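You operate a simulated robot arm through the tools that you are given. There is no shell and no other tool. Be economical: measure what you need, move in short steps, check, and stop when the job is done.

You run a simulated robot arm. Do the job below in one go: nothing can be reset, and whatever is moved stays where it is left.

TASK
Trial run: set RATE 2 and catch one crank turn from hopper one.
Fine: shut the slide again, then stand the pot on the chain case. Guard stays shut; spill a teaspoon at most. Set down upright: what you pick out.

Only the result counts: the job must be done as asked and must still hold three seconds after the hand-in. Knocking over, shifting, dropping, spilling or breaking anything else fails it.

THE ROBOT
A 7-joint arm with a two-finger parallel gripper on a trunk, on a base that drives. Base frame: it is fixed to the floor where the robot stands at the start and does not move with it; the origin is under the middle of the robot, x ahead of it, y to its left, z up. Readings come in m, rad, newtons and seconds.
With the tool pointing down near the work surface it reaches from about 0.1 to 0.68 m from the robot's upright axis, wherever it stands. Its first joint turns from -2.897 to 2.897 rad. Places, roughly: chain case top [0.5, -0.4, 0.8]; crank of the chain case [0.4, -0.2, 0.7]; hopper one [0, -0.7, 0.7]; hopper three [-0.6, -1.1, 0.7]; hopper two [-0.3, -0.9, 0.7]; rate lever [0.6, 0, 0.7]; slide of hopper one [-0.1, -0.6, 0.7]. Payload 3.91 kg.
The TCP is the grasp point between the finger pads, 0.03 m short of the fingertips. In the tool frame z runs along the fingers and y along their closing line. The gripper opens to 0.11 m. The fingers are 0.02 m wide and 0.01 m thick; the gripper's body (0.048 by 0.112 m) begins 0.055 m behind the TCP.
Orientation is that of the tool frame in the base frame, as [roll, pitch, yaw] about the fixed x, y, z axes, in that order (R = Rz(yaw) Ry(pitch) Rx(roll)). With the fingers straight down and closing along the base's y, the tool's x points along the base's -x, its y along +y and its z along -z.

THE INTERFACE
- The arm moves only by the tool arm_command. Its argument "rows" is a list of rows, each a list of 7 numbers: the turn, a rotation vector about the tool's x, y, z in rad, then the shift along the tool's x, y, z in cm, then the opening, from 0 (shut) to 1 (fully open). In form: [[rx, ry, rz, x, y, z, grip], ...]. A call has 1 to 8 rows; each row shifts and turns the commanded pose from where the row before left it, along the tool's axes as they then stand. Each row takes 0.2 s and may step no farther than 0.05 m and 0.15 rad from the row before; otherwise, or with a gripper value out of range, the whole call is refused. Where a pose cannot be reached the arm comes as near as it can. A force on the tool above 90 N (or 10 N above the force at the start of the call, whichever is more), or a blocked arm, ends the call early, and 0.2 s more pass. The fingers move at their own pace (about 0.153 m/s each) and stop on an object; they squeeze with about 26 N. The grip force told is the motor's: it shows also when the fingers shut on nothing. Time passes only in rows, and 0.2 s behind the last, so rows that do not move let the fingers close. The reply holds the time, the measured pose of the TCP, the force on the tool along the base axes, the opening and the grip force, in the units named above and with some noise, with the torque about the TCP (base axes, N m) and any sound that the robot's microphone picked up.
- Cameras (640 x 400 px; columns grow to the right, rows downward): "scene" is now at [-0.0306, 0.0876, 1.4389]; the picture's right is [-0.81, -0.59, 0.00], its down [-0.44, 0.61, -0.66] and it looks along [0.39, -0.54, -0.75] (base axes); focal length 280 px, centre (320, 200). "wrist" rides on the gripper at [0.077, 0.007, -0.114] in the tool frame; the picture's right is [-0.09, 1.00, 0.00], its down [-0.80, -0.07, -0.59] and it looks along [-0.59, -0.05, 0.80] (tool axes); focal length 270 px, centre (320, 200).
- snapshot(camera): a new picture of that camera. The clock stands still meanwhile.
- lift_body(by): slides the trunk up (or, below 0, down) by that many m; the arm and the scene camera ride with it, the base frame stays. It gives what a move gives, with no picture.
- steer(legs): drives the robot by 1 to 6 legs, each [ahead, turn to the left] in m and rad, along the robot's own axes; the way and the turn of a leg run together, so that a leg with both is an arc; at most 1.5 m and 3.142 rad a leg. The arm and the cameras ride along, it lands a little off, and it stops where it bumps. It gives what a move gives.
- head_to(pan, tilt): turns the head with the scene camera to pan (to the left, within 2.705 rad either way) and tilt (down, from -0.506 to 1.204), counted from straight ahead of the robot. It gives what a move gives.
- probe_pixels(camera, pixels): for up to 12 pixels [column, row] of the newest picture of that camera ("zoom" is the newest enlarged one), the place [x, y, z] in the base frame of the surface seen there, good to about 0.002 m. The clock stands still meanwhile.
- zoom(camera, box): a new picture of the part [left, top, right, bottom] of that camera's present view, enlarged. The clock stands still meanwhile.
- close_job(): hands the job in; it is judged then, once.

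Work in short steps. Measure before you move; look again where a grasp or a placing could have gone wrong, and mend it. You have 80 turns and 60 pictures in all, those below and enlarged ones among them. Open the gripper and draw the arm clear of the work before you hand the job in, unless the task says otherwise; then end with one line.

The tools are called after ">>>" by a JSON object that holds its "op" and its "data". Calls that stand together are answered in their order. arm_command: Moves the arm, as the interface text tells. Its arguments: {"type":"object","properties":{"rows":{"type":"array"}},"required":["rows"]} The other tools are called the same way: lift_body (by) slides the trunk up or down; steer (legs) drives the base; head_to (pan, tilt) turns the head that bears the scene camera; snapshot (camera) takes a picture; probe_pixels (camera, pixels) gives the place of the surface under pixels of a picture; zoom (camera, box) takes an enlarged picture of a part of a camera's view; close_job () hands the job in.

At the start:

```text
time_s: 0.0
tcp_pos: [0.27, -0.3102, 1.0465]
ee_rot: [3.141, -0.001, -3.139]
force: [-0.2, 0.2, -0.1]
torque: [0.0, -0.03, 0.0]
grip_width: 0.1096
gripper_force: 0.0
trunk travel left (down, up): [-0.425, 0.185]
robot x, y, heading: [-0.0022, 0.0012, 0.004]
head pan, tilt: [-0.942, 0.846]
```

scene: 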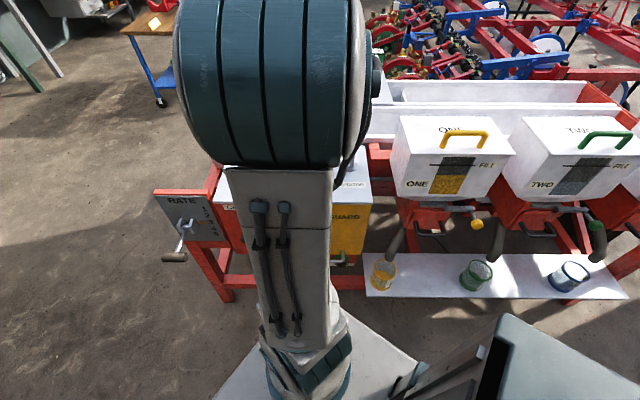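
wrist: 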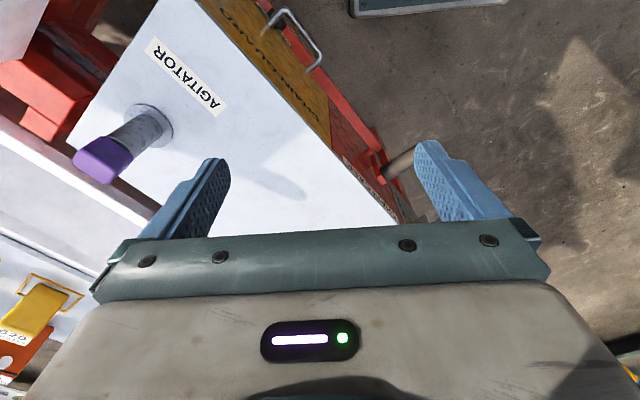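

The scene shows a seed drill: RATE plate at about (190,215), hopper one at (450,160) with slide, yellow pot at (383,275). I enlarge the key areas first.

>>> {"op": "zoom", "data": {"camera": "scene", "box": [140, 160, 260, 280]}}

>>> {"op": "zoom", "data": {"camera": "scene", "box": [340, 100, 540, 300]}}

```text
3.33 times, centred on (200, 220) of scene
```

zoom: 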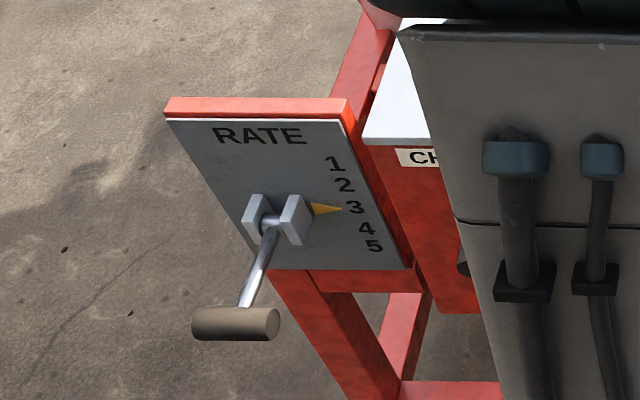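

```text
2.00 times, centred on (440, 200) of scene
```

zoom: 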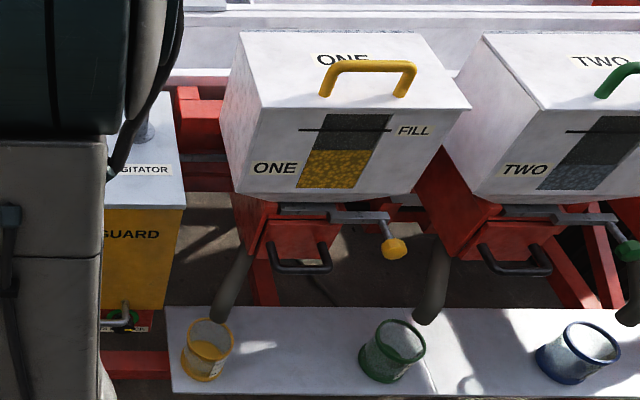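

I measure key points: lever, plate, knobs, pots, in the newest zoom (hopper area).

>>> {"op": "probe_pixels", "data": {"camera": "zoom", "pixels": [[394, 248], [345, 217], [278, 208], [303, 268], [222, 312], [204, 330], [205, 350], [203, 378], [390, 340], [180, 310], [140, 140], [115, 318]]}}

>>> {"op": "head_to", "data": {"pan": -0.3, "tilt": 0.7}}

>>> {"op": "snapshot", "data": {"camera": "scene"}}

```text
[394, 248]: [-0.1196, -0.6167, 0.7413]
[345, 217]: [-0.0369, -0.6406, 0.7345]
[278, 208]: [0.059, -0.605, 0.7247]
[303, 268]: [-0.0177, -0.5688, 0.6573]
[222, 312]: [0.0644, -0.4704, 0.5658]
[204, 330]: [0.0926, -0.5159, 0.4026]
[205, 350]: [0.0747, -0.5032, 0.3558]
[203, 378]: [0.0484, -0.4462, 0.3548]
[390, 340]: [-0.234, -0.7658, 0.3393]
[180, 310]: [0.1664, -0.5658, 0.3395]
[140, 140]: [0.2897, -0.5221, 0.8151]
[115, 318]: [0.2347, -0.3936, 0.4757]
```

```text
time_s: 1.0
tcp_pos: [0.2708, -0.3115, 1.0458]
ee_rot: [-3.141, -0.001, -3.141]
force: [0.7, 0.3, 0.6]
torque: [0.01, -0.01, 0.01]
grip_width: 0.1102
gripper_force: 0.1
trunk travel left (down, up): [-0.425, 0.185]
robot x, y, heading: [0.0013, 0.0013, -0.0]
head pan, tilt: [-0.3, 0.7]
```

```text
55 pictures are left
```

scene: 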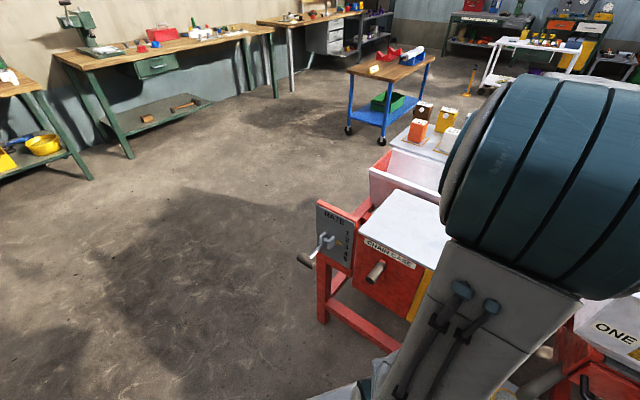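

Now the lever and crank are visible around (330,240) and (378,270); enlarge and measure.

>>> {"op": "zoom", "data": {"camera": "scene", "box": [290, 180, 450, 320]}}

>>> {"op": "probe_pixels", "data": {"camera": "scene", "pixels": [[305, 260], [320, 243], [333, 243], [318, 203], [352, 222], [319, 253], [349, 266], [375, 272], [386, 263], [369, 236], [438, 262], [400, 195]]}}

```text
2.86 times, centred on (370, 250) of scene
```

zoom: 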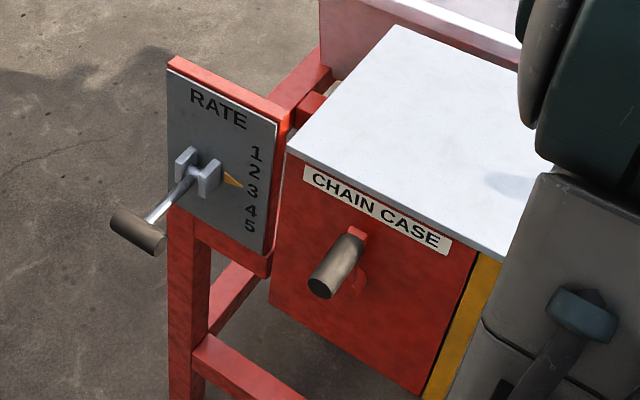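

```text
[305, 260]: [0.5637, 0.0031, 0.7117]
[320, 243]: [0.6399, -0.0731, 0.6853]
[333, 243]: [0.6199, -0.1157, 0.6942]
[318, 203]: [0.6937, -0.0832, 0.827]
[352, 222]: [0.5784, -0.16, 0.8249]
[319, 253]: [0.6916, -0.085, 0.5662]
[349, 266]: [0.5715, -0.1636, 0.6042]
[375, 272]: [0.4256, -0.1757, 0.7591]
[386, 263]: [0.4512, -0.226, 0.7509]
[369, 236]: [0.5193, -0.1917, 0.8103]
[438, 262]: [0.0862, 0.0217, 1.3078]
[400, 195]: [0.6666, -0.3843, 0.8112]
```

The lever's crossbar grip is near (0.564,0.003,0.712) and the crank handle end near (0.426,-0.176,0.759); drill front normal n≈(-0.555,0.832,0). I turn the tool to face the drill and draw it back for a close wrist view.

>>> {"op": "arm_command", "data": {"rows": [[0, 0, 0.1404, 0, 0, 0, 0.3], [0, 0, 0.1404, 0, 0, 0, 0.3], [0, 0, 0.1404, 0, 0, 0, 0.3], [0, 0, 0.1404, 0, 0, 0, 0.3], [0, 0, 0.1404, 0, 0, 0, 0.3], [0, 0, 0.1404, 0, 0, 0, 0.3], [0, 0, 0.1404, 0, 0, 0, 0.3]]}}

>>> {"op": "arm_command", "data": {"rows": [[0, 0, 0, 3.1, 3.2, 1.7, 0.3], [0, 0, 0, 3.1, 3.2, 1.7, 0.3], [0, 0, 0, 3.1, 3.2, 1.7, 0.3], [0, 0, 0, 3.1, 3.2, 1.7, 0.3], [0, 0, 0, 3.1, 3.2, 1.7, 0.3], [0, 0, 0, 3.1, 3.2, 1.7, 0.3]]}}

>>> {"op": "arm_command", "data": {"rows": [[0, -0.14, 0, 0, 0, 0, 0.3], [0, -0.14, 0, 0, 0, 0, 0.3], [0, -0.14, 0, 0, 0, 0, 0.3], [0, -0.14, 0, 0, 0, 0, 0.3], [0, -0.14, 0, 0, 0, 0, 0.3]]}}

>>> {"op": "snapshot", "data": {"camera": "wrist"}}

```text
time_s: 2.6
tcp_pos: [0.2702, -0.3117, 1.0454]
ee_rot: [-3.142, 0.0, 2.157]
force: [-0.6, 0.2, 0.4]
torque: [0.03, 0.0, 0.02]
grip_width: 0.033
gripper_force: 0.0
trunk travel left (down, up): [-0.425, 0.185]
robot x, y, heading: [0.002, -0.0027, 0.0]
head pan, tilt: [-0.3, 0.7]
```

```text
time_s: 4.0
tcp_pos: [0.325, -0.0481, 0.9435]
ee_rot: [3.141, 0.0, 2.159]
force: [-0.1, 0.2, 0.5]
torque: [0.01, -0.02, 0.06]
grip_width: 0.033
gripper_force: 0.1
trunk travel left (down, up): [-0.425, 0.185]
robot x, y, heading: [0.0004, 0.002, -0.001]
head pan, tilt: [-0.3, 0.7]
```

```text
time_s: 5.2
tcp_pos: [0.3654, -0.0437, 0.9711]
ee_rot: [-3.139, 0.699, 2.158]
force: [-0.4, -0.3, -0.6]
torque: [0.02, 0.04, 0.02]
grip_width: 0.0329
gripper_force: 0.1
out of reach, approached as far as the arm can: row 3, 4, 5
trunk travel left (down, up): [-0.425, 0.185]
robot x, y, heading: [0.0031, 0.0, 0.003]
head pan, tilt: [-0.3, 0.7]
```

```text
53 pictures are left
```

wrist: 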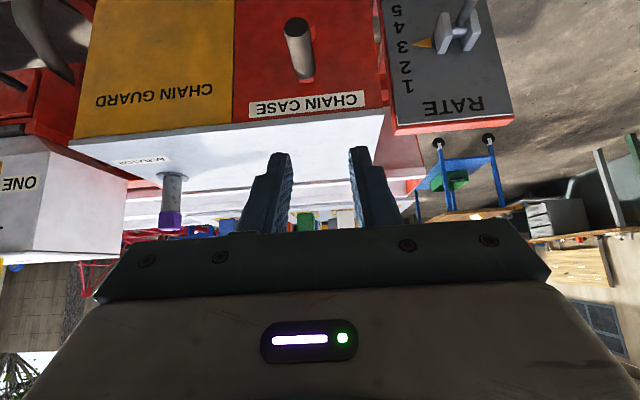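

The wrist view is upside-down; the crank is at the top edge (300,50). I lower the trunk 0.2 m to see crank and rate plate front-on.

>>> {"op": "lift_body", "data": {"by": -0.2}}

>>> {"op": "snapshot", "data": {"camera": "wrist"}}

```text
time_s: 7.4
tcp_pos: [0.3648, -0.0429, 0.7705]
ee_rot: [-3.138, 0.698, 2.16]
force: [-0.5, -0.4, 0.2]
torque: [0.04, -0.03, -0.02]
grip_width: 0.0331
gripper_force: 0.0
trunk travel left (down, up): [-0.225, 0.385]
robot x, y, heading: [0.0001, 0.0005, 0.001]
head pan, tilt: [-0.3, 0.7]
```

```text
52 pictures are left
```

wrist: 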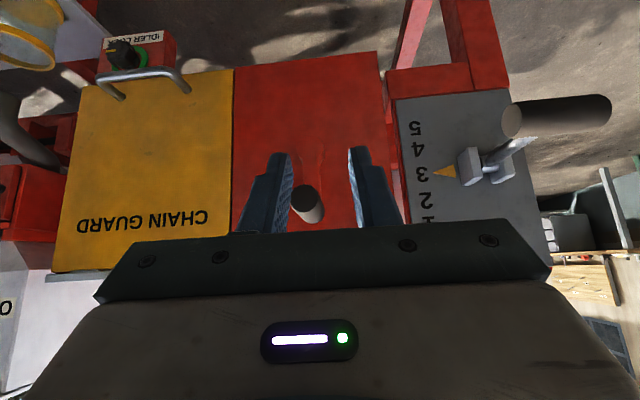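

An "IDLER LOCK" knob is visible at (125,55), and the crank arm runs down from the handle (310,200). I enlarge both.

>>> {"op": "zoom", "data": {"camera": "wrist", "box": [80, 20, 200, 110]}}

>>> {"op": "zoom", "data": {"camera": "wrist", "box": [230, 50, 550, 250]}}

>>> {"op": "probe_pixels", "data": {"camera": "zoom", "pixels": [[165, 310], [150, 290], [190, 190], [200, 130], [185, 340], [150, 250], [560, 110], [700, 120], [475, 240], [410, 240], [385, 155], [385, 320]]}}

```text
4.44 times, centred on (140, 65) of wrist
```

zoom: 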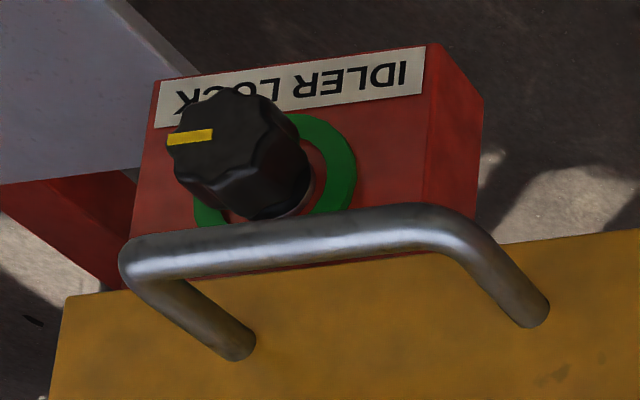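

```text
2.00 times, centred on (390, 150) of wrist
```

zoom: 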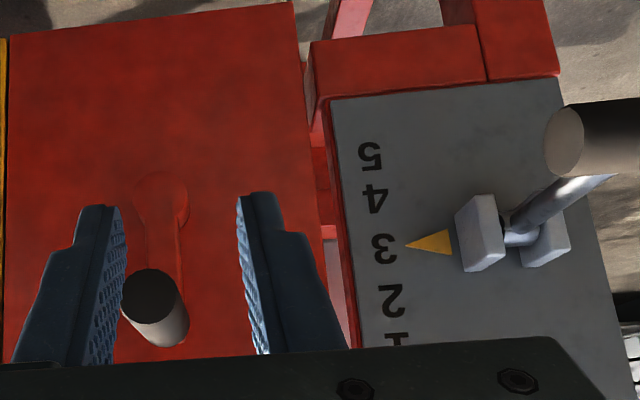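

```text
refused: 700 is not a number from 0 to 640
```

The idler knob sits below the guard with a green ring; I'll check later. Re-probe crank and lever points.

>>> {"op": "probe_pixels", "data": {"camera": "zoom", "pixels": [[150, 295], [172, 335], [165, 185], [165, 245], [60, 130], [540, 200], [560, 140], [600, 130], [475, 240], [430, 243], [372, 155], [388, 300]]}}

>>> {"op": "head_to", "data": {"pan": -0.75, "tilt": 0.9}}

>>> {"op": "snapshot", "data": {"camera": "scene"}}

```text
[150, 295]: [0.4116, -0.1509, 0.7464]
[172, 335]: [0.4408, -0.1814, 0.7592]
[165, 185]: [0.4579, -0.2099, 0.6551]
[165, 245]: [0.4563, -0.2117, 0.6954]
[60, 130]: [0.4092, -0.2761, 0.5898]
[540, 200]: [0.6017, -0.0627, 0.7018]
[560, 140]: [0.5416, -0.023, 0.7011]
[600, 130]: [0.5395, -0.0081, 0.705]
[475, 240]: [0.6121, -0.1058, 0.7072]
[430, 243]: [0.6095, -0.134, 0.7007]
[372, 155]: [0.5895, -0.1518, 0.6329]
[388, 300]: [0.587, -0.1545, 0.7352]
```

```text
time_s: 8.3
tcp_pos: [0.3651, -0.0433, 0.7712]
ee_rot: [-3.139, 0.698, 2.158]
force: [0.6, -0.3, -0.1]
torque: [0.01, -0.02, -0.01]
grip_width: 0.0328
gripper_force: 0.0
trunk travel left (down, up): [-0.225, 0.385]
robot x, y, heading: [0.001, -0.0022, 0.003]
head pan, tilt: [-0.75, 0.901]
```

```text
49 pictures are left
```

scene: 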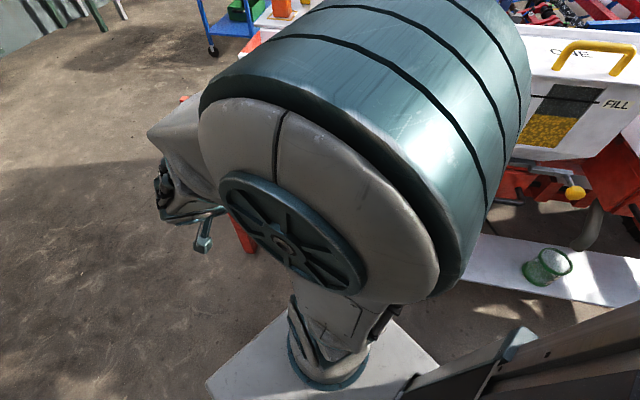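

Crank: axle ≈ z 0.665, handle up at z≈0.748 (radius ~0.083), handle tip 0.10 m off the face. Numbers are spaced ~0.034 m vertically (3 at 0.70, 2 at 0.735). I shift along toward the lever, keeping clear in front, then level the tool.

>>> {"op": "arm_command", "data": {"rows": [[0, 0, 0, 0.5, 4.1, -0.4, 0.3], [0, 0, 0, 0.5, 4.1, -0.4, 0.3], [0, 0, 0, 0.5, 4.1, -0.4, 0.3], [0, 0, 0, 0.5, 4.1, -0.4, 0.3], [0, 0, 0, 0.5, 4.1, -0.4, 0.3]]}}

>>> {"op": "arm_command", "data": {"rows": [[0, -0.145, 0, 0, 0, 0, 0.3], [0, -0.145, 0, 0, 0, 0, 0.3], [0, -0.145, 0, 0, 0, 0, 0.3], [0, -0.145, 0, 0, 0, 0, 0.3], [0, -0.145, 0, 0, 0, 0, 0.3], [0, -0.145, 0, 0, 0, 0, 0.3]]}}

```text
time_s: 9.5
tcp_pos: [0.5164, 0.097, 0.7666]
ee_rot: [-3.14, 0.699, 2.16]
force: [-0.7, 0.6, 0.2]
torque: [0.03, -0.03, 0.01]
grip_width: 0.0332
gripper_force: 0.1
trunk travel left (down, up): [-0.225, 0.385]
robot x, y, heading: [0.0008, 0.0019, 0.002]
head pan, tilt: [-0.75, 0.901]
```

```text
time_s: 10.9
tcp_pos: [0.5176, 0.0982, 0.7697]
ee_rot: [-0.889, 1.569, -1.873]
force: [0.3, -0.1, 0.5]
torque: [0.01, 0.01, 0.02]
grip_width: 0.0331
gripper_force: 0.0
trunk travel left (down, up): [-0.225, 0.385]
robot x, y, heading: [-0.0011, -0.002, -0.003]
head pan, tilt: [-0.75, 0.901]
```

Tool is now horizontal toward the plate. I roll it so the fingers close vertically, opening them to 0.055 m, then look.

>>> {"op": "arm_command", "data": {"rows": [[0, 0, -0.1428, 0, 0, 0, 0.5], [0, 0, -0.1428, 0, 0, 0, 0.5], [0, 0, -0.1428, 0, 0, 0, 0.5], [0, 0, -0.1428, 0, 0, 0, 0.5], [0, 0, -0.1428, 0, 0, 0, 0.5], [0, 0, -0.1428, 0, 0, 0, 0.5]]}}

>>> {"op": "arm_command", "data": {"rows": [[0, 0, -0.1428, 0, 0, 0, 0.5], [0, 0, -0.1428, 0, 0, 0, 0.5], [0, 0, -0.1428, 0, 0, 0, 0.5], [0, 0, -0.1428, 0, 0, 0, 0.5], [0, 0, -0.1428, 0, 0, 0, 0.5]]}}

>>> {"op": "snapshot", "data": {"camera": "wrist"}}

```text
time_s: 12.3
tcp_pos: [0.5183, 0.0974, 0.7686]
ee_rot: [-1.574, 0.709, -2.554]
force: [-0.6, 0.1, -0.4]
torque: [0.05, -0.02, 0.0]
grip_width: 0.055
gripper_force: 0.1
trunk travel left (down, up): [-0.225, 0.385]
robot x, y, heading: [-0.002, -0.0003, 0.002]
head pan, tilt: [-0.75, 0.901]
```

```text
time_s: 13.5
tcp_pos: [0.5179, 0.0976, 0.7698]
ee_rot: [-1.573, -0.003, -2.553]
force: [0.7, -0.4, 0.1]
torque: [0.04, 0.0, 0.02]
grip_width: 0.0553
gripper_force: 0.1
trunk travel left (down, up): [-0.225, 0.385]
robot x, y, heading: [-0.0026, 0.004, 0.002]
head pan, tilt: [-0.75, 0.901]
```

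```text
48 pictures are left
```

wrist: 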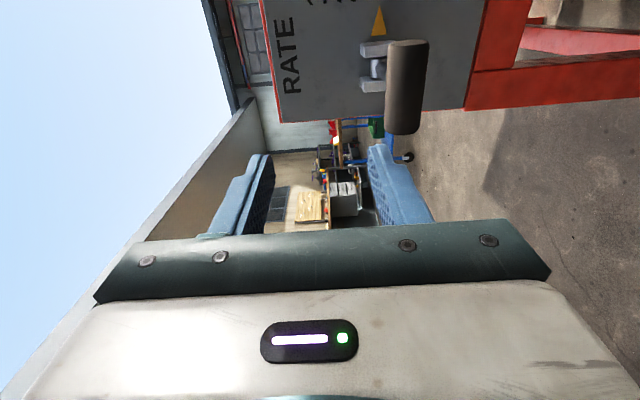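

The bar is seen at (405,45)–(403,130); probe it, its rod, the bracket and pointer.

>>> {"op": "probe_pixels", "data": {"camera": "wrist", "pixels": [[407, 45], [405, 70], [405, 90], [403, 125], [425, 80], [388, 80], [375, 45], [375, 85], [378, 20], [376, 68]]}}

```text
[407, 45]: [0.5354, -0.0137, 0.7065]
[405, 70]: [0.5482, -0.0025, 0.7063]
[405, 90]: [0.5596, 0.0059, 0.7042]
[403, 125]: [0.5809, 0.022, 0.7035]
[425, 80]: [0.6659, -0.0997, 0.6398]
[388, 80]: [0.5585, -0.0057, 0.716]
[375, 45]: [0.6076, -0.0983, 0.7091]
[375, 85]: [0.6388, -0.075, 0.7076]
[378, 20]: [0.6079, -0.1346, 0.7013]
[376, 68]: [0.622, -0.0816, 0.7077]
```

Bar centre is about s=0.467 along the drill, 0.134 m off the plate, z≈0.704 (Ø≈0.026). I align the tool with it, then go straight in with the fingers above and below.

>>> {"op": "arm_command", "data": {"rows": [[0, 0, 0, 0.9, 3.3, 0, 0.5], [0, 0, 0, 0.9, 3.3, 0, 0.5], [0, 0, 0, 0, 0, 3.7, 0.5], [0, 0, 0, 0, 0, 3.7, 0.5], [0, 0, 0, 0, 0, 3.7, 0.5], [0, 0, 0, 0, 0, 0, 0.5]]}}

>>> {"op": "snapshot", "data": {"camera": "wrist"}}

```text
time_s: 14.9
tcp_pos: [0.5649, -0.0055, 0.7041]
ee_rot: [-1.572, -0.001, -2.555]
force: [-0.7, -0.2, 0.5]
torque: [-0.01, -0.01, 0.03]
grip_width: 0.0552
gripper_force: 0.1
trunk travel left (down, up): [-0.225, 0.385]
robot x, y, heading: [0.0017, 0.0026, 0.002]
head pan, tilt: [-0.75, 0.901]
```

```text
47 pictures are left
```

wrist: 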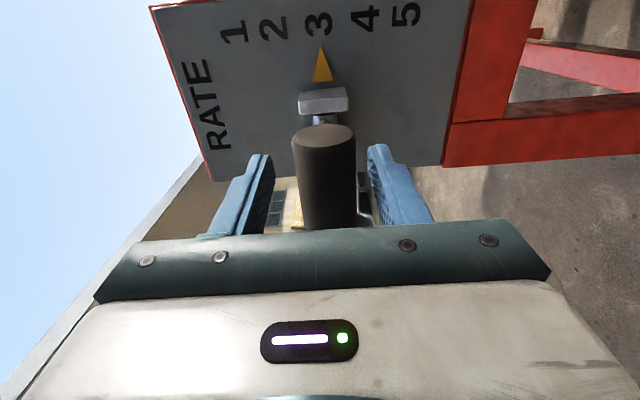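

Pointer at (321,65) faces 3, and the bar sits between the fingers. I close to a loose cage and raise it by 2 cm, then look.

>>> {"op": "arm_command", "data": {"rows": [[0, 0, 0, 0, 0, 0, 0.27], [0, 0, 0, 0, 0, 0, 0.27], [0, 0, 0, 0, -1, 0, 0.27], [0, 0, 0, 0, -1, 0, 0.27]]}}

>>> {"op": "snapshot", "data": {"camera": "wrist"}}

```text
time_s: 15.9
tcp_pos: [0.5654, -0.0062, 0.7251]
ee_rot: [-1.573, -0.001, -2.554]
force: [-1.8, 0.0, -3.3]
torque: [0.04, 0.01, -0.01]
grip_width: 0.0312
gripper_force: 1.7
trunk travel left (down, up): [-0.225, 0.385]
robot x, y, heading: [0.0037, 0.0026, -0.002]
head pan, tilt: [-0.75, 0.901]
```

```text
46 pictures are left
```

wrist: 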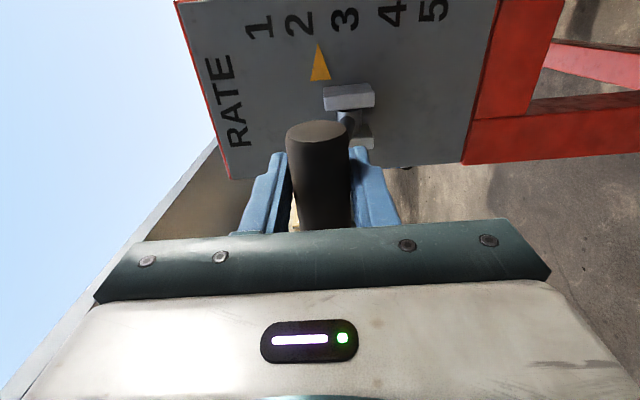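

The pointer follows the lever: tip now (318,45), between 3 (345,18) and 2 (300,22). Roughly 1 cm more up is needed.

>>> {"op": "arm_command", "data": {"rows": [[0, 0, 0, 0, -1.0, 0, 0.27], [0, 0, 0, 0, 0, 0, 0.27]]}}

>>> {"op": "zoom", "data": {"camera": "wrist", "box": [200, 0, 520, 200]}}

```text
time_s: 16.5
tcp_pos: [0.5655, -0.0061, 0.7326]
ee_rot: [-1.572, -0.002, -2.556]
force: [0.9, -2.0, -2.3]
torque: [0.01, -0.07, 0.02]
grip_width: 0.0309
gripper_force: 0.5
trunk travel left (down, up): [-0.225, 0.385]
robot x, y, heading: [-0.0033, 0.0041, -0.003]
head pan, tilt: [-0.75, 0.901]
```

```text
2.00 times, centred on (360, 100) of wrist
```

zoom: 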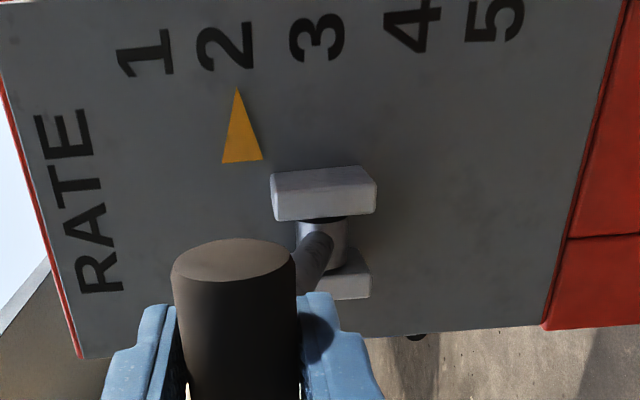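

Pointer at about 2; I check heights of pointer and digits numerically.

>>> {"op": "probe_pixels", "data": {"camera": "zoom", "pixels": [[237, 95], [240, 140], [203, 47], [249, 46], [295, 42], [341, 38], [226, 46], [225, 158], [259, 158]]}}

```text
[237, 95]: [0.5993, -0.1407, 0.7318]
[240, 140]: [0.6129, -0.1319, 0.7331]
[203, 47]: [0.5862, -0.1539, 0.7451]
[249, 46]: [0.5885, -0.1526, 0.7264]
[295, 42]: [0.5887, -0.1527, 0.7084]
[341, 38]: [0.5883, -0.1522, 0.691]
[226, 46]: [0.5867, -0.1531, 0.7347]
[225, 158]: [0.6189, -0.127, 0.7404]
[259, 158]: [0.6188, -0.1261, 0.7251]
```

Pointer is at z 0.7325, digit 2 centred at 0.7355: 3 mm short. A small nudge up, then open, retreat and check.

>>> {"op": "arm_command", "data": {"rows": [[0, 0, 0, 0, -0.3, 0, 0.27], [0, 0, 0, 0, 0, 0, 0.27]]}}

>>> {"op": "arm_command", "data": {"rows": [[0, 0, 0, 0, 0, 0, 0.5], [0, 0, 0, 0, 0, 0, 0.5], [0, 0, 0, 0, 0, -1, 0.5]]}}

>>> {"op": "zoom", "data": {"camera": "wrist", "box": [200, 0, 520, 200]}}

>>> {"op": "probe_pixels", "data": {"camera": "zoom", "pixels": [[237, 95], [240, 130]]}}

```text
time_s: 17.1
tcp_pos: [0.5651, -0.0052, 0.7367]
ee_rot: [-1.573, -0.002, -2.557]
force: [-0.6, -1.1, -2.9]
torque: [0.04, 0.06, 0.0]
grip_width: 0.0318
gripper_force: 2.0
trunk travel left (down, up): [-0.225, 0.385]
robot x, y, heading: [0.0019, -0.0016, -0.0]
head pan, tilt: [-0.75, 0.901]
```

```text
time_s: 17.9
tcp_pos: [0.5605, 0.003, 0.7374]
ee_rot: [-1.572, -0.002, -2.555]
force: [-0.2, -0.1, 0.0]
torque: [0.01, -0.04, 0.02]
grip_width: 0.055
gripper_force: 0.1
trunk travel left (down, up): [-0.225, 0.385]
robot x, y, heading: [-0.0029, 0.0003, 0.004]
head pan, tilt: [-0.75, 0.901]
```

```text
2.00 times, centred on (360, 100) of wrist
```

zoom: 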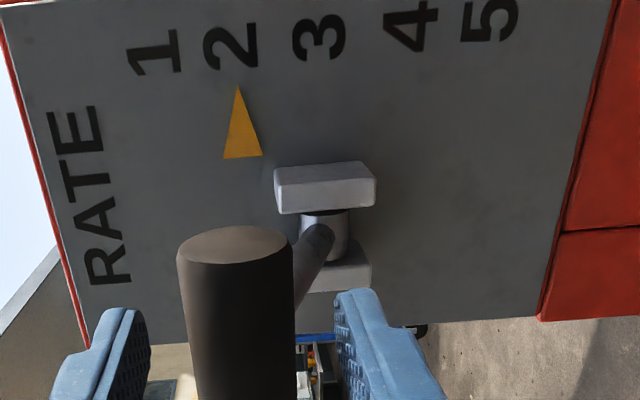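

```text
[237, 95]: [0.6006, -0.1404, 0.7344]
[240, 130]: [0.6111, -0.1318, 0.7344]
```

Pointer at 0.7344, squarely on 2 and staying put. I retreat from the lever and look at the hopper side with the scene camera.

>>> {"op": "arm_command", "data": {"rows": [[0, 0, 0, 0, 0, -4, 0.5], [0, 0, 0, 0, 0, -4, 0.5], [0, 0, 0, 0, 0, -2, 0.5]]}}

>>> {"op": "head_to", "data": {"pan": -1.45, "tilt": 0.8}}

>>> {"op": "snapshot", "data": {"camera": "scene"}}

```text
time_s: 18.7
tcp_pos: [0.5035, 0.0837, 0.7386]
ee_rot: [-1.573, -0.001, -2.554]
force: [-0.4, 0.1, -0.5]
torque: [0.0, -0.04, -0.04]
grip_width: 0.0552
gripper_force: 0.2
trunk travel left (down, up): [-0.225, 0.385]
robot x, y, heading: [0.0033, -0.0022, 0.0]
head pan, tilt: [-0.75, 0.901]
```

```text
time_s: 19.8
tcp_pos: [0.5022, 0.0843, 0.738]
ee_rot: [-1.572, -0.001, -2.553]
force: [0.5, 0.4, 0.8]
torque: [0.0, 0.04, 0.02]
grip_width: 0.055
gripper_force: 0.0
trunk travel left (down, up): [-0.225, 0.385]
robot x, y, heading: [-0.0036, 0.0009, 0.002]
head pan, tilt: [-1.45, 0.799]
```

```text
43 pictures are left
```

scene: 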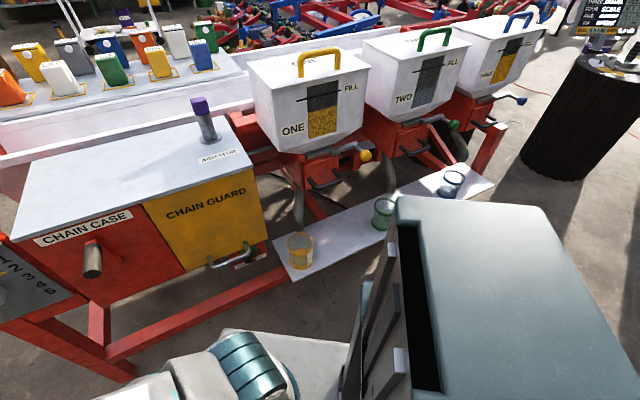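

>>> {"op": "zoom", "data": {"camera": "scene", "box": [230, 120, 410, 290]}}

>>> {"op": "zoom", "data": {"camera": "scene", "box": [360, 80, 540, 220]}}

```text
2.35 times, centred on (320, 205) of scene
```

zoom: 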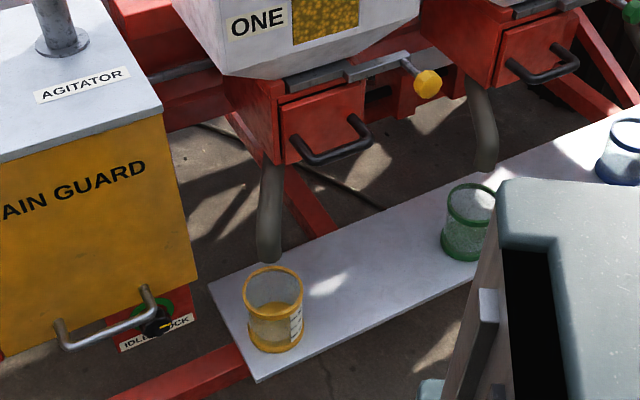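

```text
2.86 times, centred on (450, 150) of scene
```

zoom: 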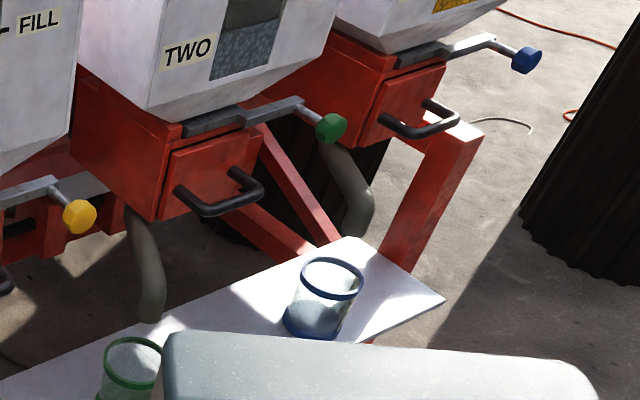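

I zoom tighter on the yellow pot and spout for exact measuring.

>>> {"op": "zoom", "data": {"camera": "scene", "box": [265, 180, 345, 280]}}

>>> {"op": "probe_pixels", "data": {"camera": "zoom", "pixels": [[250, 190], [285, 200], [318, 190], [295, 50], [230, 270], [340, 270], [290, 230], [285, 340], [285, 270], [290, 375], [240, 375], [335, 350]]}}

```text
4.00 times, centred on (305, 230) of scene
```

zoom: 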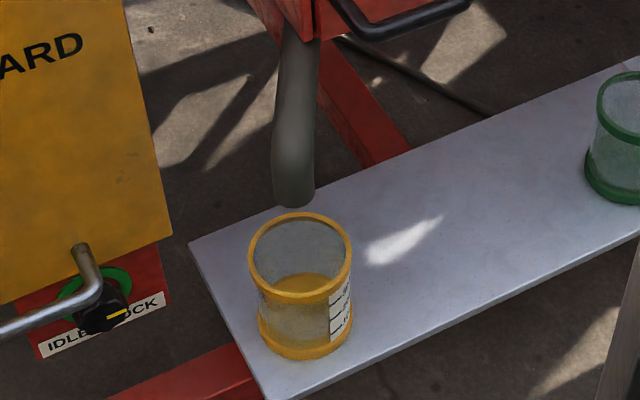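

```text
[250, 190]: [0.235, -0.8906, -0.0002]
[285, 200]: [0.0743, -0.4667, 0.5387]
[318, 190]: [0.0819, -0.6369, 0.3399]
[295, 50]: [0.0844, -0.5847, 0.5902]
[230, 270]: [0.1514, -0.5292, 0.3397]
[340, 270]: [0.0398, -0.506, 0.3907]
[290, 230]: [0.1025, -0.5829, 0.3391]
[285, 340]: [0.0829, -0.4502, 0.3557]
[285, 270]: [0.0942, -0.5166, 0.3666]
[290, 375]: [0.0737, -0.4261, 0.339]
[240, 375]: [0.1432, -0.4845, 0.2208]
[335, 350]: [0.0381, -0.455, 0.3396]
```

>>> {"op": "probe_pixels", "data": {"camera": "zoom", "pixels": [[252, 258], [349, 258], [300, 297], [300, 215], [300, 355], [261, 335], [350, 335], [277, 192], [311, 195], [293, 205], [276, 130], [311, 130]]}}

>>> {"op": "head_to", "data": {"pan": -1.9, "tilt": 0.8}}

```text
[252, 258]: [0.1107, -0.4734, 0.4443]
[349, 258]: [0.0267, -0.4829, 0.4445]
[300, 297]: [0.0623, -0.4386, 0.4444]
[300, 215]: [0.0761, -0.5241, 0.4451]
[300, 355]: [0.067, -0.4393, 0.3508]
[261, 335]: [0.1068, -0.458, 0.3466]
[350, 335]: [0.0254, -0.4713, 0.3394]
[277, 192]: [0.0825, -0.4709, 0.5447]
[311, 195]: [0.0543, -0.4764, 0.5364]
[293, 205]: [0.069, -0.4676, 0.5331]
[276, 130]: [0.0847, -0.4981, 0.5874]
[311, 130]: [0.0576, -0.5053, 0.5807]
```

```text
time_s: 20.7
tcp_pos: [0.5023, 0.0848, 0.7401]
ee_rot: [-1.574, -0.001, -2.554]
force: [-0.5, -0.2, -0.4]
torque: [0.0, -0.02, 0.01]
grip_width: 0.0553
gripper_force: 0.0
trunk travel left (down, up): [-0.225, 0.385]
robot x, y, heading: [-0.0025, -0.0008, 0.002]
head pan, tilt: [-1.901, 0.799]
```

The spout mouth centre ≈(0.070,-0.484,0.535) sits right over the pot (rim centre (0.069,-0.481,0.4445), Ø≈0.087). Good. I now stand parallel to the drill (turn left 0.588) and back up 0.3 m toward hopper one's slide.

>>> {"op": "steer", "data": {"legs": [[0, 0.588], [-0.3, 0]]}}

>>> {"op": "head_to", "data": {"pan": -1.7, "tilt": 0.85}}

>>> {"op": "snapshot", "data": {"camera": "scene"}}

```text
time_s: 24.4
tcp_pos: [0.1231, 0.1817, 0.7376]
ee_rot: [-1.573, -0.001, -1.964]
force: [-0.9, 0.6, 0.2]
torque: [0.01, -0.04, -0.02]
grip_width: 0.0553
gripper_force: 0.1
trunk travel left (down, up): [-0.225, 0.385]
robot x, y, heading: [-0.2487, -0.1669, 0.584]
head pan, tilt: [-1.901, 0.799]
```

```text
time_s: 25.1
tcp_pos: [0.1208, 0.1827, 0.7387]
ee_rot: [-1.574, -0.002, -1.965]
force: [0.7, 0.2, 0.6]
torque: [0.0, -0.01, 0.02]
grip_width: 0.0548
gripper_force: 0.0
trunk travel left (down, up): [-0.225, 0.385]
robot x, y, heading: [-0.2509, -0.167, 0.589]
head pan, tilt: [-1.7, 0.85]
```

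```text
39 pictures are left
```

scene: 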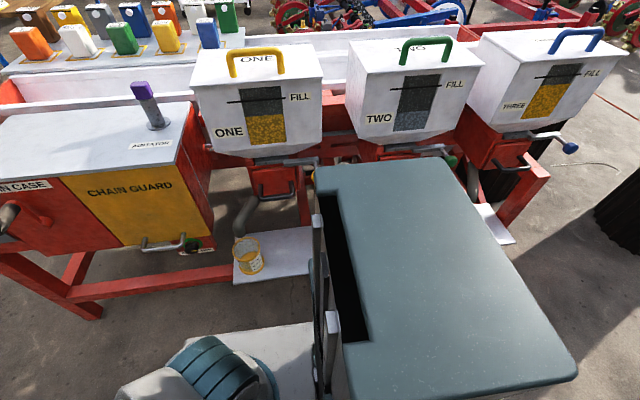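

The robot now stands at (-0.251,-0.167), parallel to the drill. I turn the tool back so the fingers close along the drill and tilt it 40° off vertical, facing the drill.

>>> {"op": "arm_command", "data": {"rows": [[0, 0, 0.1428, 0, 0, 0, 0.5], [0, 0, 0.1428, 0, 0, 0, 0.5], [0, 0, 0.1428, 0, 0, 0, 0.5], [0, 0, 0.1428, 0, 0, 0, 0.5], [0, 0, 0.1428, 0, 0, 0, 0.5], [0, 0, 0.1428, 0, 0, 0, 0.5]]}}

>>> {"op": "arm_command", "data": {"rows": [[0, 0, 0.1428, 0, 0, 0, 0.5], [0, 0, 0.1428, 0, 0, 0, 0.5], [0, 0, 0.1428, 0, 0, 0, 0.5], [0, 0, 0.1428, 0, 0, 0, 0.5], [0, 0, 0.1428, 0, 0, 0, 0.5]]}}

>>> {"op": "arm_command", "data": {"rows": [[0, 0.145, 0, 0, 0, 0, 0.5], [0, 0.145, 0, 0, 0, 0, 0.5], [0, 0.145, 0, 0, 0, 0, 0.5], [0, 0.145, 0, 0, 0, 0, 0.5], [0, 0.145, 0, 0, 0, 0, 0.5], [0, 0.145, 0, 0, 0, 0, 0.5]]}}

>>> {"op": "arm_command", "data": {"rows": [[0.0947, 0, 0.1124, 0, 0, 0, 0.5], [0.0947, 0, 0.1124, 0, 0, 0, 0.5], [0.0947, 0, 0.1124, 0, 0, 0, 0.5], [0.0947, 0, 0.1124, 0, 0, 0, 0.5]]}}

```text
time_s: 26.5
tcp_pos: [0.1221, 0.1833, 0.7373]
ee_rot: [-1.574, 0.858, -1.968]
force: [-0.8, 0.2, -0.1]
torque: [0.01, -0.01, 0.02]
grip_width: 0.055
gripper_force: 0.0
trunk travel left (down, up): [-0.225, 0.385]
robot x, y, heading: [-0.2494, -0.1665, 0.591]
head pan, tilt: [-1.7, 0.85]
```

```text
time_s: 27.7
tcp_pos: [0.1222, 0.182, 0.7384]
ee_rot: [2.878, 1.568, 2.486]
force: [-0.4, 0.1, -0.2]
torque: [0.03, 0.04, 0.01]
grip_width: 0.0551
gripper_force: 0.1
trunk travel left (down, up): [-0.225, 0.385]
robot x, y, heading: [-0.2483, -0.1676, 0.591]
head pan, tilt: [-1.7, 0.85]
```

```text
time_s: 29.1
tcp_pos: [0.1225, 0.1813, 0.7383]
ee_rot: [-3.14, 0.696, 2.75]
force: [0.1, 0.2, 0.0]
torque: [0.02, -0.06, -0.03]
grip_width: 0.0551
gripper_force: 0.1
trunk travel left (down, up): [-0.225, 0.385]
robot x, y, heading: [-0.2479, -0.1652, 0.582]
head pan, tilt: [-1.7, 0.85]
```

```text
time_s: 30.1
tcp_pos: [0.122, 0.1826, 0.7376]
ee_rot: [-3.14, 0.7, 2.158]
force: [0.1, 0.9, -0.8]
torque: [0.01, 0.03, -0.03]
grip_width: 0.0549
gripper_force: 0.2
trunk travel left (down, up): [-0.225, 0.385]
robot x, y, heading: [-0.2499, -0.1689, 0.587]
head pan, tilt: [-1.7, 0.85]
```

Orientation is right again (yaw 2.158, tilt 0.70). Now I swing the hand round in front of hopper one, staying ≥0.14 m off the face.

>>> {"op": "arm_command", "data": {"rows": [[0, 0, 0, -3.28, -2.14, 2.76, 0.5], [0, 0, 0, -3.28, -2.14, 2.76, 0.5], [0, 0, 0, -3.28, -2.14, 2.76, 0.5], [0, 0, 0, -3.28, -2.14, 2.76, 0.5], [0, 0, 0, -3.28, -2.14, 2.76, 0.5], [0, 0, 0, -3.28, -2.14, 2.76, 0.5], [0, 0, 0, -3.28, -2.14, 2.76, 0.5]]}}

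>>> {"op": "arm_command", "data": {"rows": [[0, 0, 0, -1.68, -4.17, 0.33, 0.5], [0, 0, 0, -1.68, -4.17, 0.33, 0.5], [0, 0, 0, -1.68, -4.17, 0.33, 0.5], [0, 0, 0, -1.68, -4.17, 0.33, 0.5], [0, 0, 0, -1.68, -4.17, 0.33, 0.5], [0, 0, 0, -1.68, -4.17, 0.33, 0.5]]}}

>>> {"op": "snapshot", "data": {"camera": "wrist"}}

```text
time_s: 31.7
tcp_pos: [0.1685, -0.1519, 0.7358]
ee_rot: [-3.14, 0.7, 2.161]
force: [-0.3, -0.7, 0.4]
torque: [-0.01, 0.03, 0.01]
grip_width: 0.055
gripper_force: 0.0
trunk travel left (down, up): [-0.225, 0.385]
robot x, y, heading: [-0.2479, -0.1661, 0.589]
head pan, tilt: [-1.7, 0.85]
```

```text
time_s: 33.1
tcp_pos: [0.0493, -0.3703, 0.793]
ee_rot: [-3.019, 0.66, 2.243]
force: [-0.3, -0.1, -0.2]
torque: [0.0, 0.0, 0.01]
grip_width: 0.0552
gripper_force: 0.0
out of reach, approached as far as the arm can: row 2, 3, 4, 5
trunk travel left (down, up): [-0.225, 0.385]
robot x, y, heading: [-0.2479, -0.1633, 0.588]
head pan, tilt: [-1.7, 0.85]
```

```text
38 pictures are left
```

wrist: 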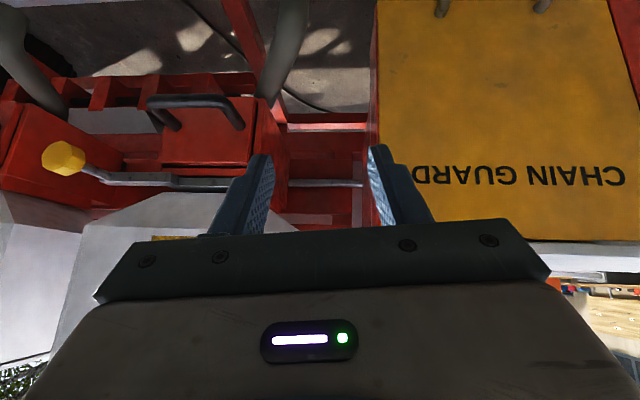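

The slide is a bar running along the drill under the hopper, ending in a yellow knob at (62,158). I enlarge it and measure.

>>> {"op": "zoom", "data": {"camera": "wrist", "box": [0, 60, 400, 260]}}

>>> {"op": "probe_pixels", "data": {"camera": "wrist", "pixels": [[62, 158], [78, 158], [90, 170], [130, 180], [200, 182], [330, 184], [100, 230], [40, 205], [225, 110], [200, 130], [20, 140], [350, 183]]}}

```text
1.60 times, centred on (200, 160) of wrist
```

zoom: 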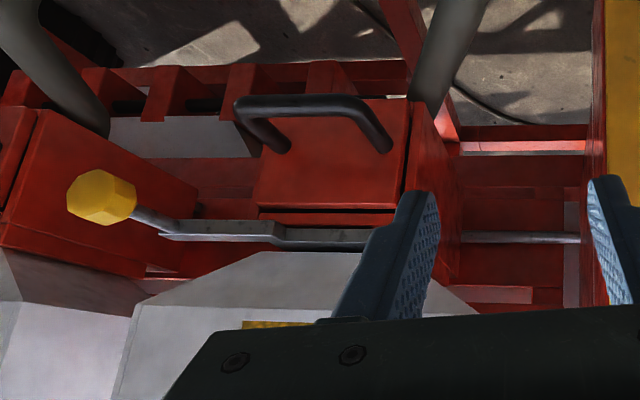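

```text
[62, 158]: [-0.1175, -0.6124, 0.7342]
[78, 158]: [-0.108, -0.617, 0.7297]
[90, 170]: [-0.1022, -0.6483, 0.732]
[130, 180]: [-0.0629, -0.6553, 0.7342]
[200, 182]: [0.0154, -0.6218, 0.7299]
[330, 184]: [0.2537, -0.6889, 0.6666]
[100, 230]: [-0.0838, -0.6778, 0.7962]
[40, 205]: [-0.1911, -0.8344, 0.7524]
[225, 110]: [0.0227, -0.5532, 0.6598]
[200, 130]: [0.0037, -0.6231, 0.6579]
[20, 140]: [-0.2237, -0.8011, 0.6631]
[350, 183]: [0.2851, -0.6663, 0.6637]
```

The knob centre ≈ s −0.44, 0.005 m off the face plane, z≈0.737 at (-0.115,-0.618). I move the hand above/in front of it, 10 cm back along the tool axis.

>>> {"op": "arm_command", "data": {"rows": [[0, 0, 0, -0.84, -4.58, 0.28, 0.6], [0, 0, 0, -0.84, -4.58, 0.28, 0.6], [0, 0, 0, -0.84, -4.58, 0.28, 0.6], [0, 0, 0, -0.84, -4.58, 0.28, 0.6], [0, 0, 0, -0.84, -4.58, 0.28, 0.6]]}}

```text
time_s: 33.6
tcp_pos: [-0.0011, -0.4206, 0.7886]
ee_rot: [-2.987, 0.617, 2.253]
force: [-0.2, 0.0, 0.0]
torque: [-0.02, 0.01, -0.01]
grip_width: 0.0662
gripper_force: 0.0
trunk travel left (down, up): [-0.225, 0.385]
robot x, y, heading: [-0.2483, -0.1641, 0.591]
head pan, tilt: [-1.7, 0.85]
stopped in row 2: the arm was blocked; the commanded pose is now the measured one
```

The arm is blocked this close in; a better stance is needed. I back the hand out along the way it came, then reposition the base farther back along the drill and a bit farther off.

>>> {"op": "arm_command", "data": {"rows": [[0, 0, 0, 0.8, 4.5, -0.3, 0.5], [0, 0, 0, 1.6, 4.1, -0.5, 0.5], [0, 0, 0, 1.6, 4.1, -0.5, 0.5], [0, 0, 0, 1.6, 4.1, -0.5, 0.5], [0, 0, 0, 1.6, 4.1, -0.5, 0.5], [0, 0, 0, 1.6, 4.1, -0.5, 0.5]]}}

>>> {"op": "steer", "data": {"legs": [[-0.2, -0.4], [-0.2, 0.4]]}}

```text
time_s: 35.0
tcp_pos: [0.1532, -0.2095, 0.7307]
ee_rot: [-2.988, 0.616, 2.252]
force: [-0.3, 0.1, -0.1]
torque: [0.02, 0.0, 0.0]
grip_width: 0.0549
gripper_force: 0.0
trunk travel left (down, up): [-0.225, 0.385]
robot x, y, heading: [-0.2505, -0.1656, 0.587]
head pan, tilt: [-1.7, 0.85]
```

```text
time_s: 37.8
tcp_pos: [-0.2135, -0.3616, 0.7308]
ee_rot: [-2.987, 0.618, 2.245]
force: [-0.1, 0.0, -0.2]
torque: [-0.02, 0.0, -0.02]
grip_width: 0.0549
gripper_force: 0.1
trunk travel left (down, up): [-0.225, 0.385]
robot x, y, heading: [-0.623, -0.3092, 0.573]
head pan, tilt: [-1.7, 0.85]
```

Robot is now at s=-0.69, 0.54 m from the face. I trim the orientation and move to the pre-grasp point for the slide knob.

>>> {"op": "arm_command", "data": {"rows": [[-0.0525, -0.035, 0.0415, 0, 0, 0, 0.6], [-0.0525, -0.035, 0.0415, 0, 0, 0, 0.6], [0, 0, 0, -4.0, -1.24, 1.15, 0.6], [0, 0, 0, -4.0, -1.24, 1.15, 0.6], [0, 0, 0, -4.0, -1.24, 1.15, 0.6], [0, 0, 0, -4.0, -1.24, 1.15, 0.6], [0, 0, 0, -4.0, -1.24, 1.15, 0.6]]}}

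>>> {"op": "snapshot", "data": {"camera": "wrist"}}

```text
time_s: 39.4
tcp_pos: [-0.1591, -0.556, 0.8116]
ee_rot: [3.128, 0.693, 2.144]
force: [0.5, 0.9, 0.0]
torque: [-0.02, -0.04, 0.0]
grip_width: 0.0656
gripper_force: 0.0
trunk travel left (down, up): [-0.225, 0.385]
robot x, y, heading: [-0.6186, -0.311, 0.58]
head pan, tilt: [-1.7, 0.85]
```

```text
36 pictures are left
```

wrist: 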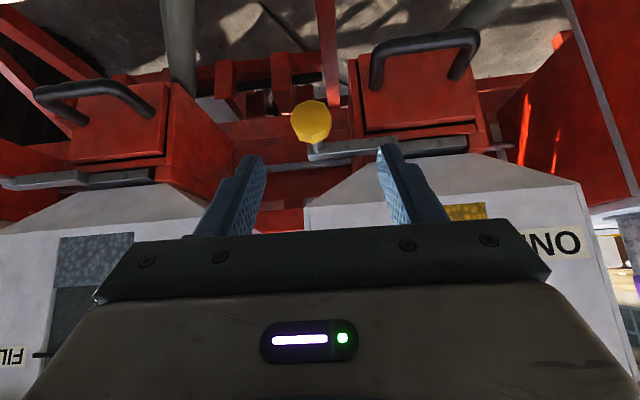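

Well lined up: knob at (312,122). Probe knob extent for the final approach.

>>> {"op": "probe_pixels", "data": {"camera": "wrist", "pixels": [[312, 122], [296, 122], [328, 122], [312, 104], [312, 140], [318, 148], [400, 150], [350, 160], [290, 168], [440, 110]]}}

>>> {"op": "zoom", "data": {"camera": "wrist", "box": [220, 60, 500, 220]}}

```text
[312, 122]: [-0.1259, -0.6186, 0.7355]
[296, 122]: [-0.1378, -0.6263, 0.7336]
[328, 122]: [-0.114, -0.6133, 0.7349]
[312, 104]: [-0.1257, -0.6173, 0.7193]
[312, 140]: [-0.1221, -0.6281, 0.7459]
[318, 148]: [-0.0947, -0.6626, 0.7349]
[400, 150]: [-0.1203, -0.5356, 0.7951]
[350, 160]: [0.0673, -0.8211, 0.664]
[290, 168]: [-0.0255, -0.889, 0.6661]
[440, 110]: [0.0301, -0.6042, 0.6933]
```

```text
2.29 times, centred on (360, 140) of wrist
```

zoom: 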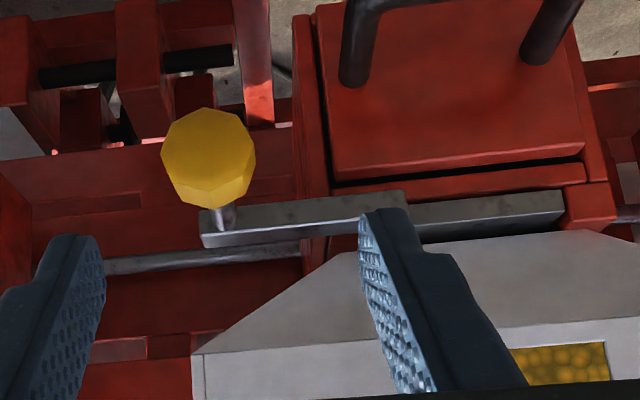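

Knob centre ≈(-0.122,-0.622,0.734), Ø≈0.035. I go in along the tool axis and close on it.

>>> {"op": "arm_command", "data": {"rows": [[0, 0, 0, -0.4, -0.23, 3.6, 0.6], [0, 0, 0, -0.4, -0.23, 3.6, 0.6], [0, 0, 0, -0.4, -0.23, 3.6, 0.6], [0, 0, 0, 0, 0, 0, 0.2], [0, 0, 0, 0, 0, 0, 0.2], [0, 0, 0, 0, 0, 0, 0.2]]}}

>>> {"op": "zoom", "data": {"camera": "wrist", "box": [160, 20, 560, 240]}}

```text
time_s: 40.8
tcp_pos: [-0.122, -0.6279, 0.7349]
ee_rot: [3.13, 0.691, 2.145]
force: [-7.2, -6.5, -12.7]
torque: [-0.57, -0.42, 0.78]
grip_width: 0.0339
gripper_force: 45.4
trunk travel left (down, up): [-0.225, 0.385]
robot x, y, heading: [-0.6147, -0.3154, 0.578]
head pan, tilt: [-1.7, 0.85]
```

```text
1.60 times, centred on (360, 130) of wrist
```

zoom: 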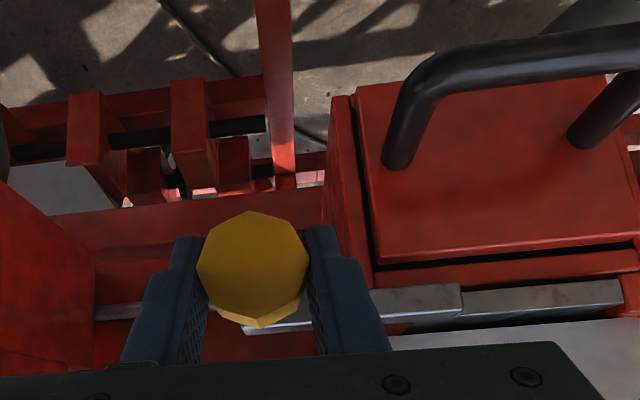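

The knob is held. I pull it 2 cm along the drill toward hopper two and watch the force.

>>> {"op": "arm_command", "data": {"rows": [[0, 0, 0, 0, -1, 0, 0.2], [0, 0, 0, 0, -1, 0, 0.2]]}}

>>> {"op": "zoom", "data": {"camera": "wrist", "box": [160, 20, 560, 240]}}

```text
time_s: 41.4
tcp_pos: [-0.124, -0.6236, 0.736]
ee_rot: [3.124, 0.696, 2.171]
force: [46.9, 35.4, -21.9]
torque: [0.11, -0.31, 0.4]
grip_width: 0.0336
gripper_force: 44.6
trunk travel left (down, up): [-0.225, 0.385]
robot x, y, heading: [-0.6151, -0.314, 0.591]
head pan, tilt: [-1.7, 0.85]
```

```text
1.60 times, centred on (360, 130) of wrist
```

zoom: 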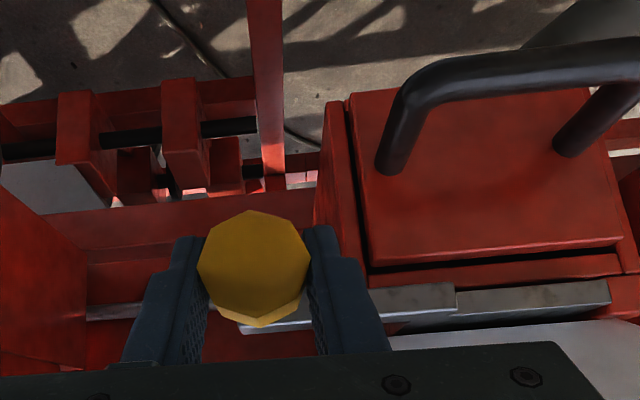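

Blocked sideways (≈59 N, no motion); I let off. The knob's stem points toward the operator, so I try pulling it straight out from the drill by 2 cm.

>>> {"op": "arm_command", "data": {"rows": [[0, 0, 0, 0, 1.8, 0, 0.2], [0, 0, 0, 0, 0, 0, 0.2]]}}

>>> {"op": "arm_command", "data": {"rows": [[0, 0, 0, 0.765, 0, -0.644, 0.2], [0, 0, 0, 0.765, 0, -0.644, 0.2]]}}

>>> {"op": "zoom", "data": {"camera": "wrist", "box": [160, 20, 560, 240]}}

```text
time_s: 42.0
tcp_pos: [-0.124, -0.627, 0.7363]
ee_rot: [3.133, 0.691, 2.149]
force: [22.0, 14.2, -19.1]
torque: [0.31, 0.36, 0.85]
grip_width: 0.0339
gripper_force: 44.5
trunk travel left (down, up): [-0.225, 0.385]
robot x, y, heading: [-0.6154, -0.3157, 0.584]
head pan, tilt: [-1.7, 0.85]
```

```text
time_s: 42.6
tcp_pos: [-0.1355, -0.6079, 0.7364]
ee_rot: [3.132, 0.687, 2.147]
force: [12.3, 7.6, -29.6]
torque: [-0.25, -0.31, 0.65]
grip_width: 0.0339
gripper_force: 45.2
trunk travel left (down, up): [-0.225, 0.385]
robot x, y, heading: [-0.6188, -0.3136, 0.579]
head pan, tilt: [-1.7, 0.85]
```

```text
1.60 times, centred on (360, 130) of wrist
```

zoom: 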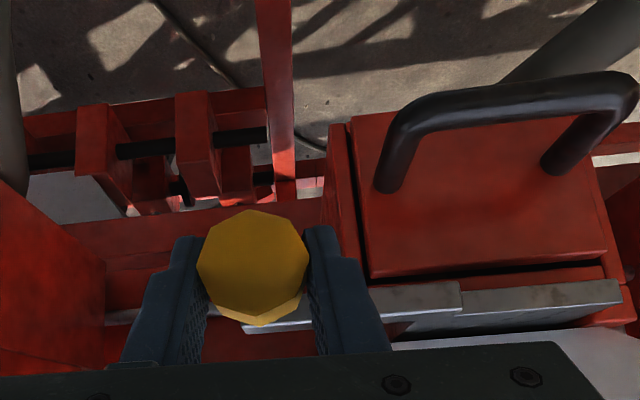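

It slides outward freely. I continue pulling in steps until it reaches its stop.

>>> {"op": "arm_command", "data": {"rows": [[0, 0, 0, 0.9, 0, -0.5, 0.2], [0, 0, 0, 0.765, 0, -0.644, 0.2]]}}

>>> {"op": "arm_command", "data": {"rows": [[0, 0, 0, 0.765, 0, -0.644, 0.2], [0, 0, 0, 0.765, 0, -0.644, 0.2]]}}

>>> {"op": "zoom", "data": {"camera": "wrist", "box": [160, 20, 560, 240]}}

```text
time_s: 43.2
tcp_pos: [-0.1468, -0.5935, 0.7375]
ee_rot: [3.129, 0.695, 2.145]
force: [9.8, 5.9, -13.2]
torque: [0.64, 0.6, 0.69]
grip_width: 0.0339
gripper_force: 45.0
trunk travel left (down, up): [-0.225, 0.385]
robot x, y, heading: [-0.6169, -0.3173, 0.58]
head pan, tilt: [-1.7, 0.85]
```

```text
time_s: 43.8
tcp_pos: [-0.1571, -0.5758, 0.7377]
ee_rot: [3.127, 0.693, 2.144]
force: [9.5, -11.7, 0.1]
torque: [-0.45, -0.38, 0.38]
grip_width: 0.0341
gripper_force: 24.1
trunk travel left (down, up): [-0.225, 0.385]
robot x, y, heading: [-0.6188, -0.3155, 0.577]
head pan, tilt: [-1.7, 0.85]
```

```text
1.60 times, centred on (360, 130) of wrist
```

zoom: 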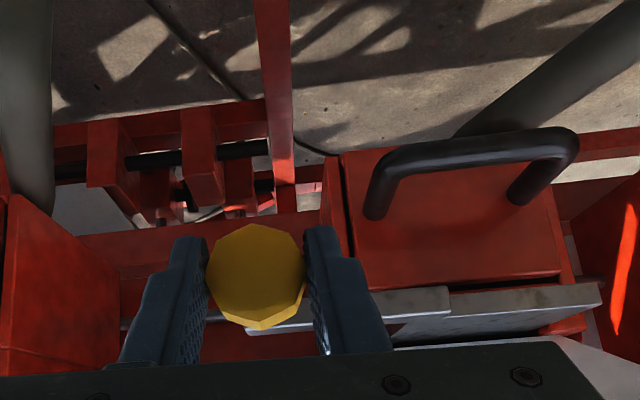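

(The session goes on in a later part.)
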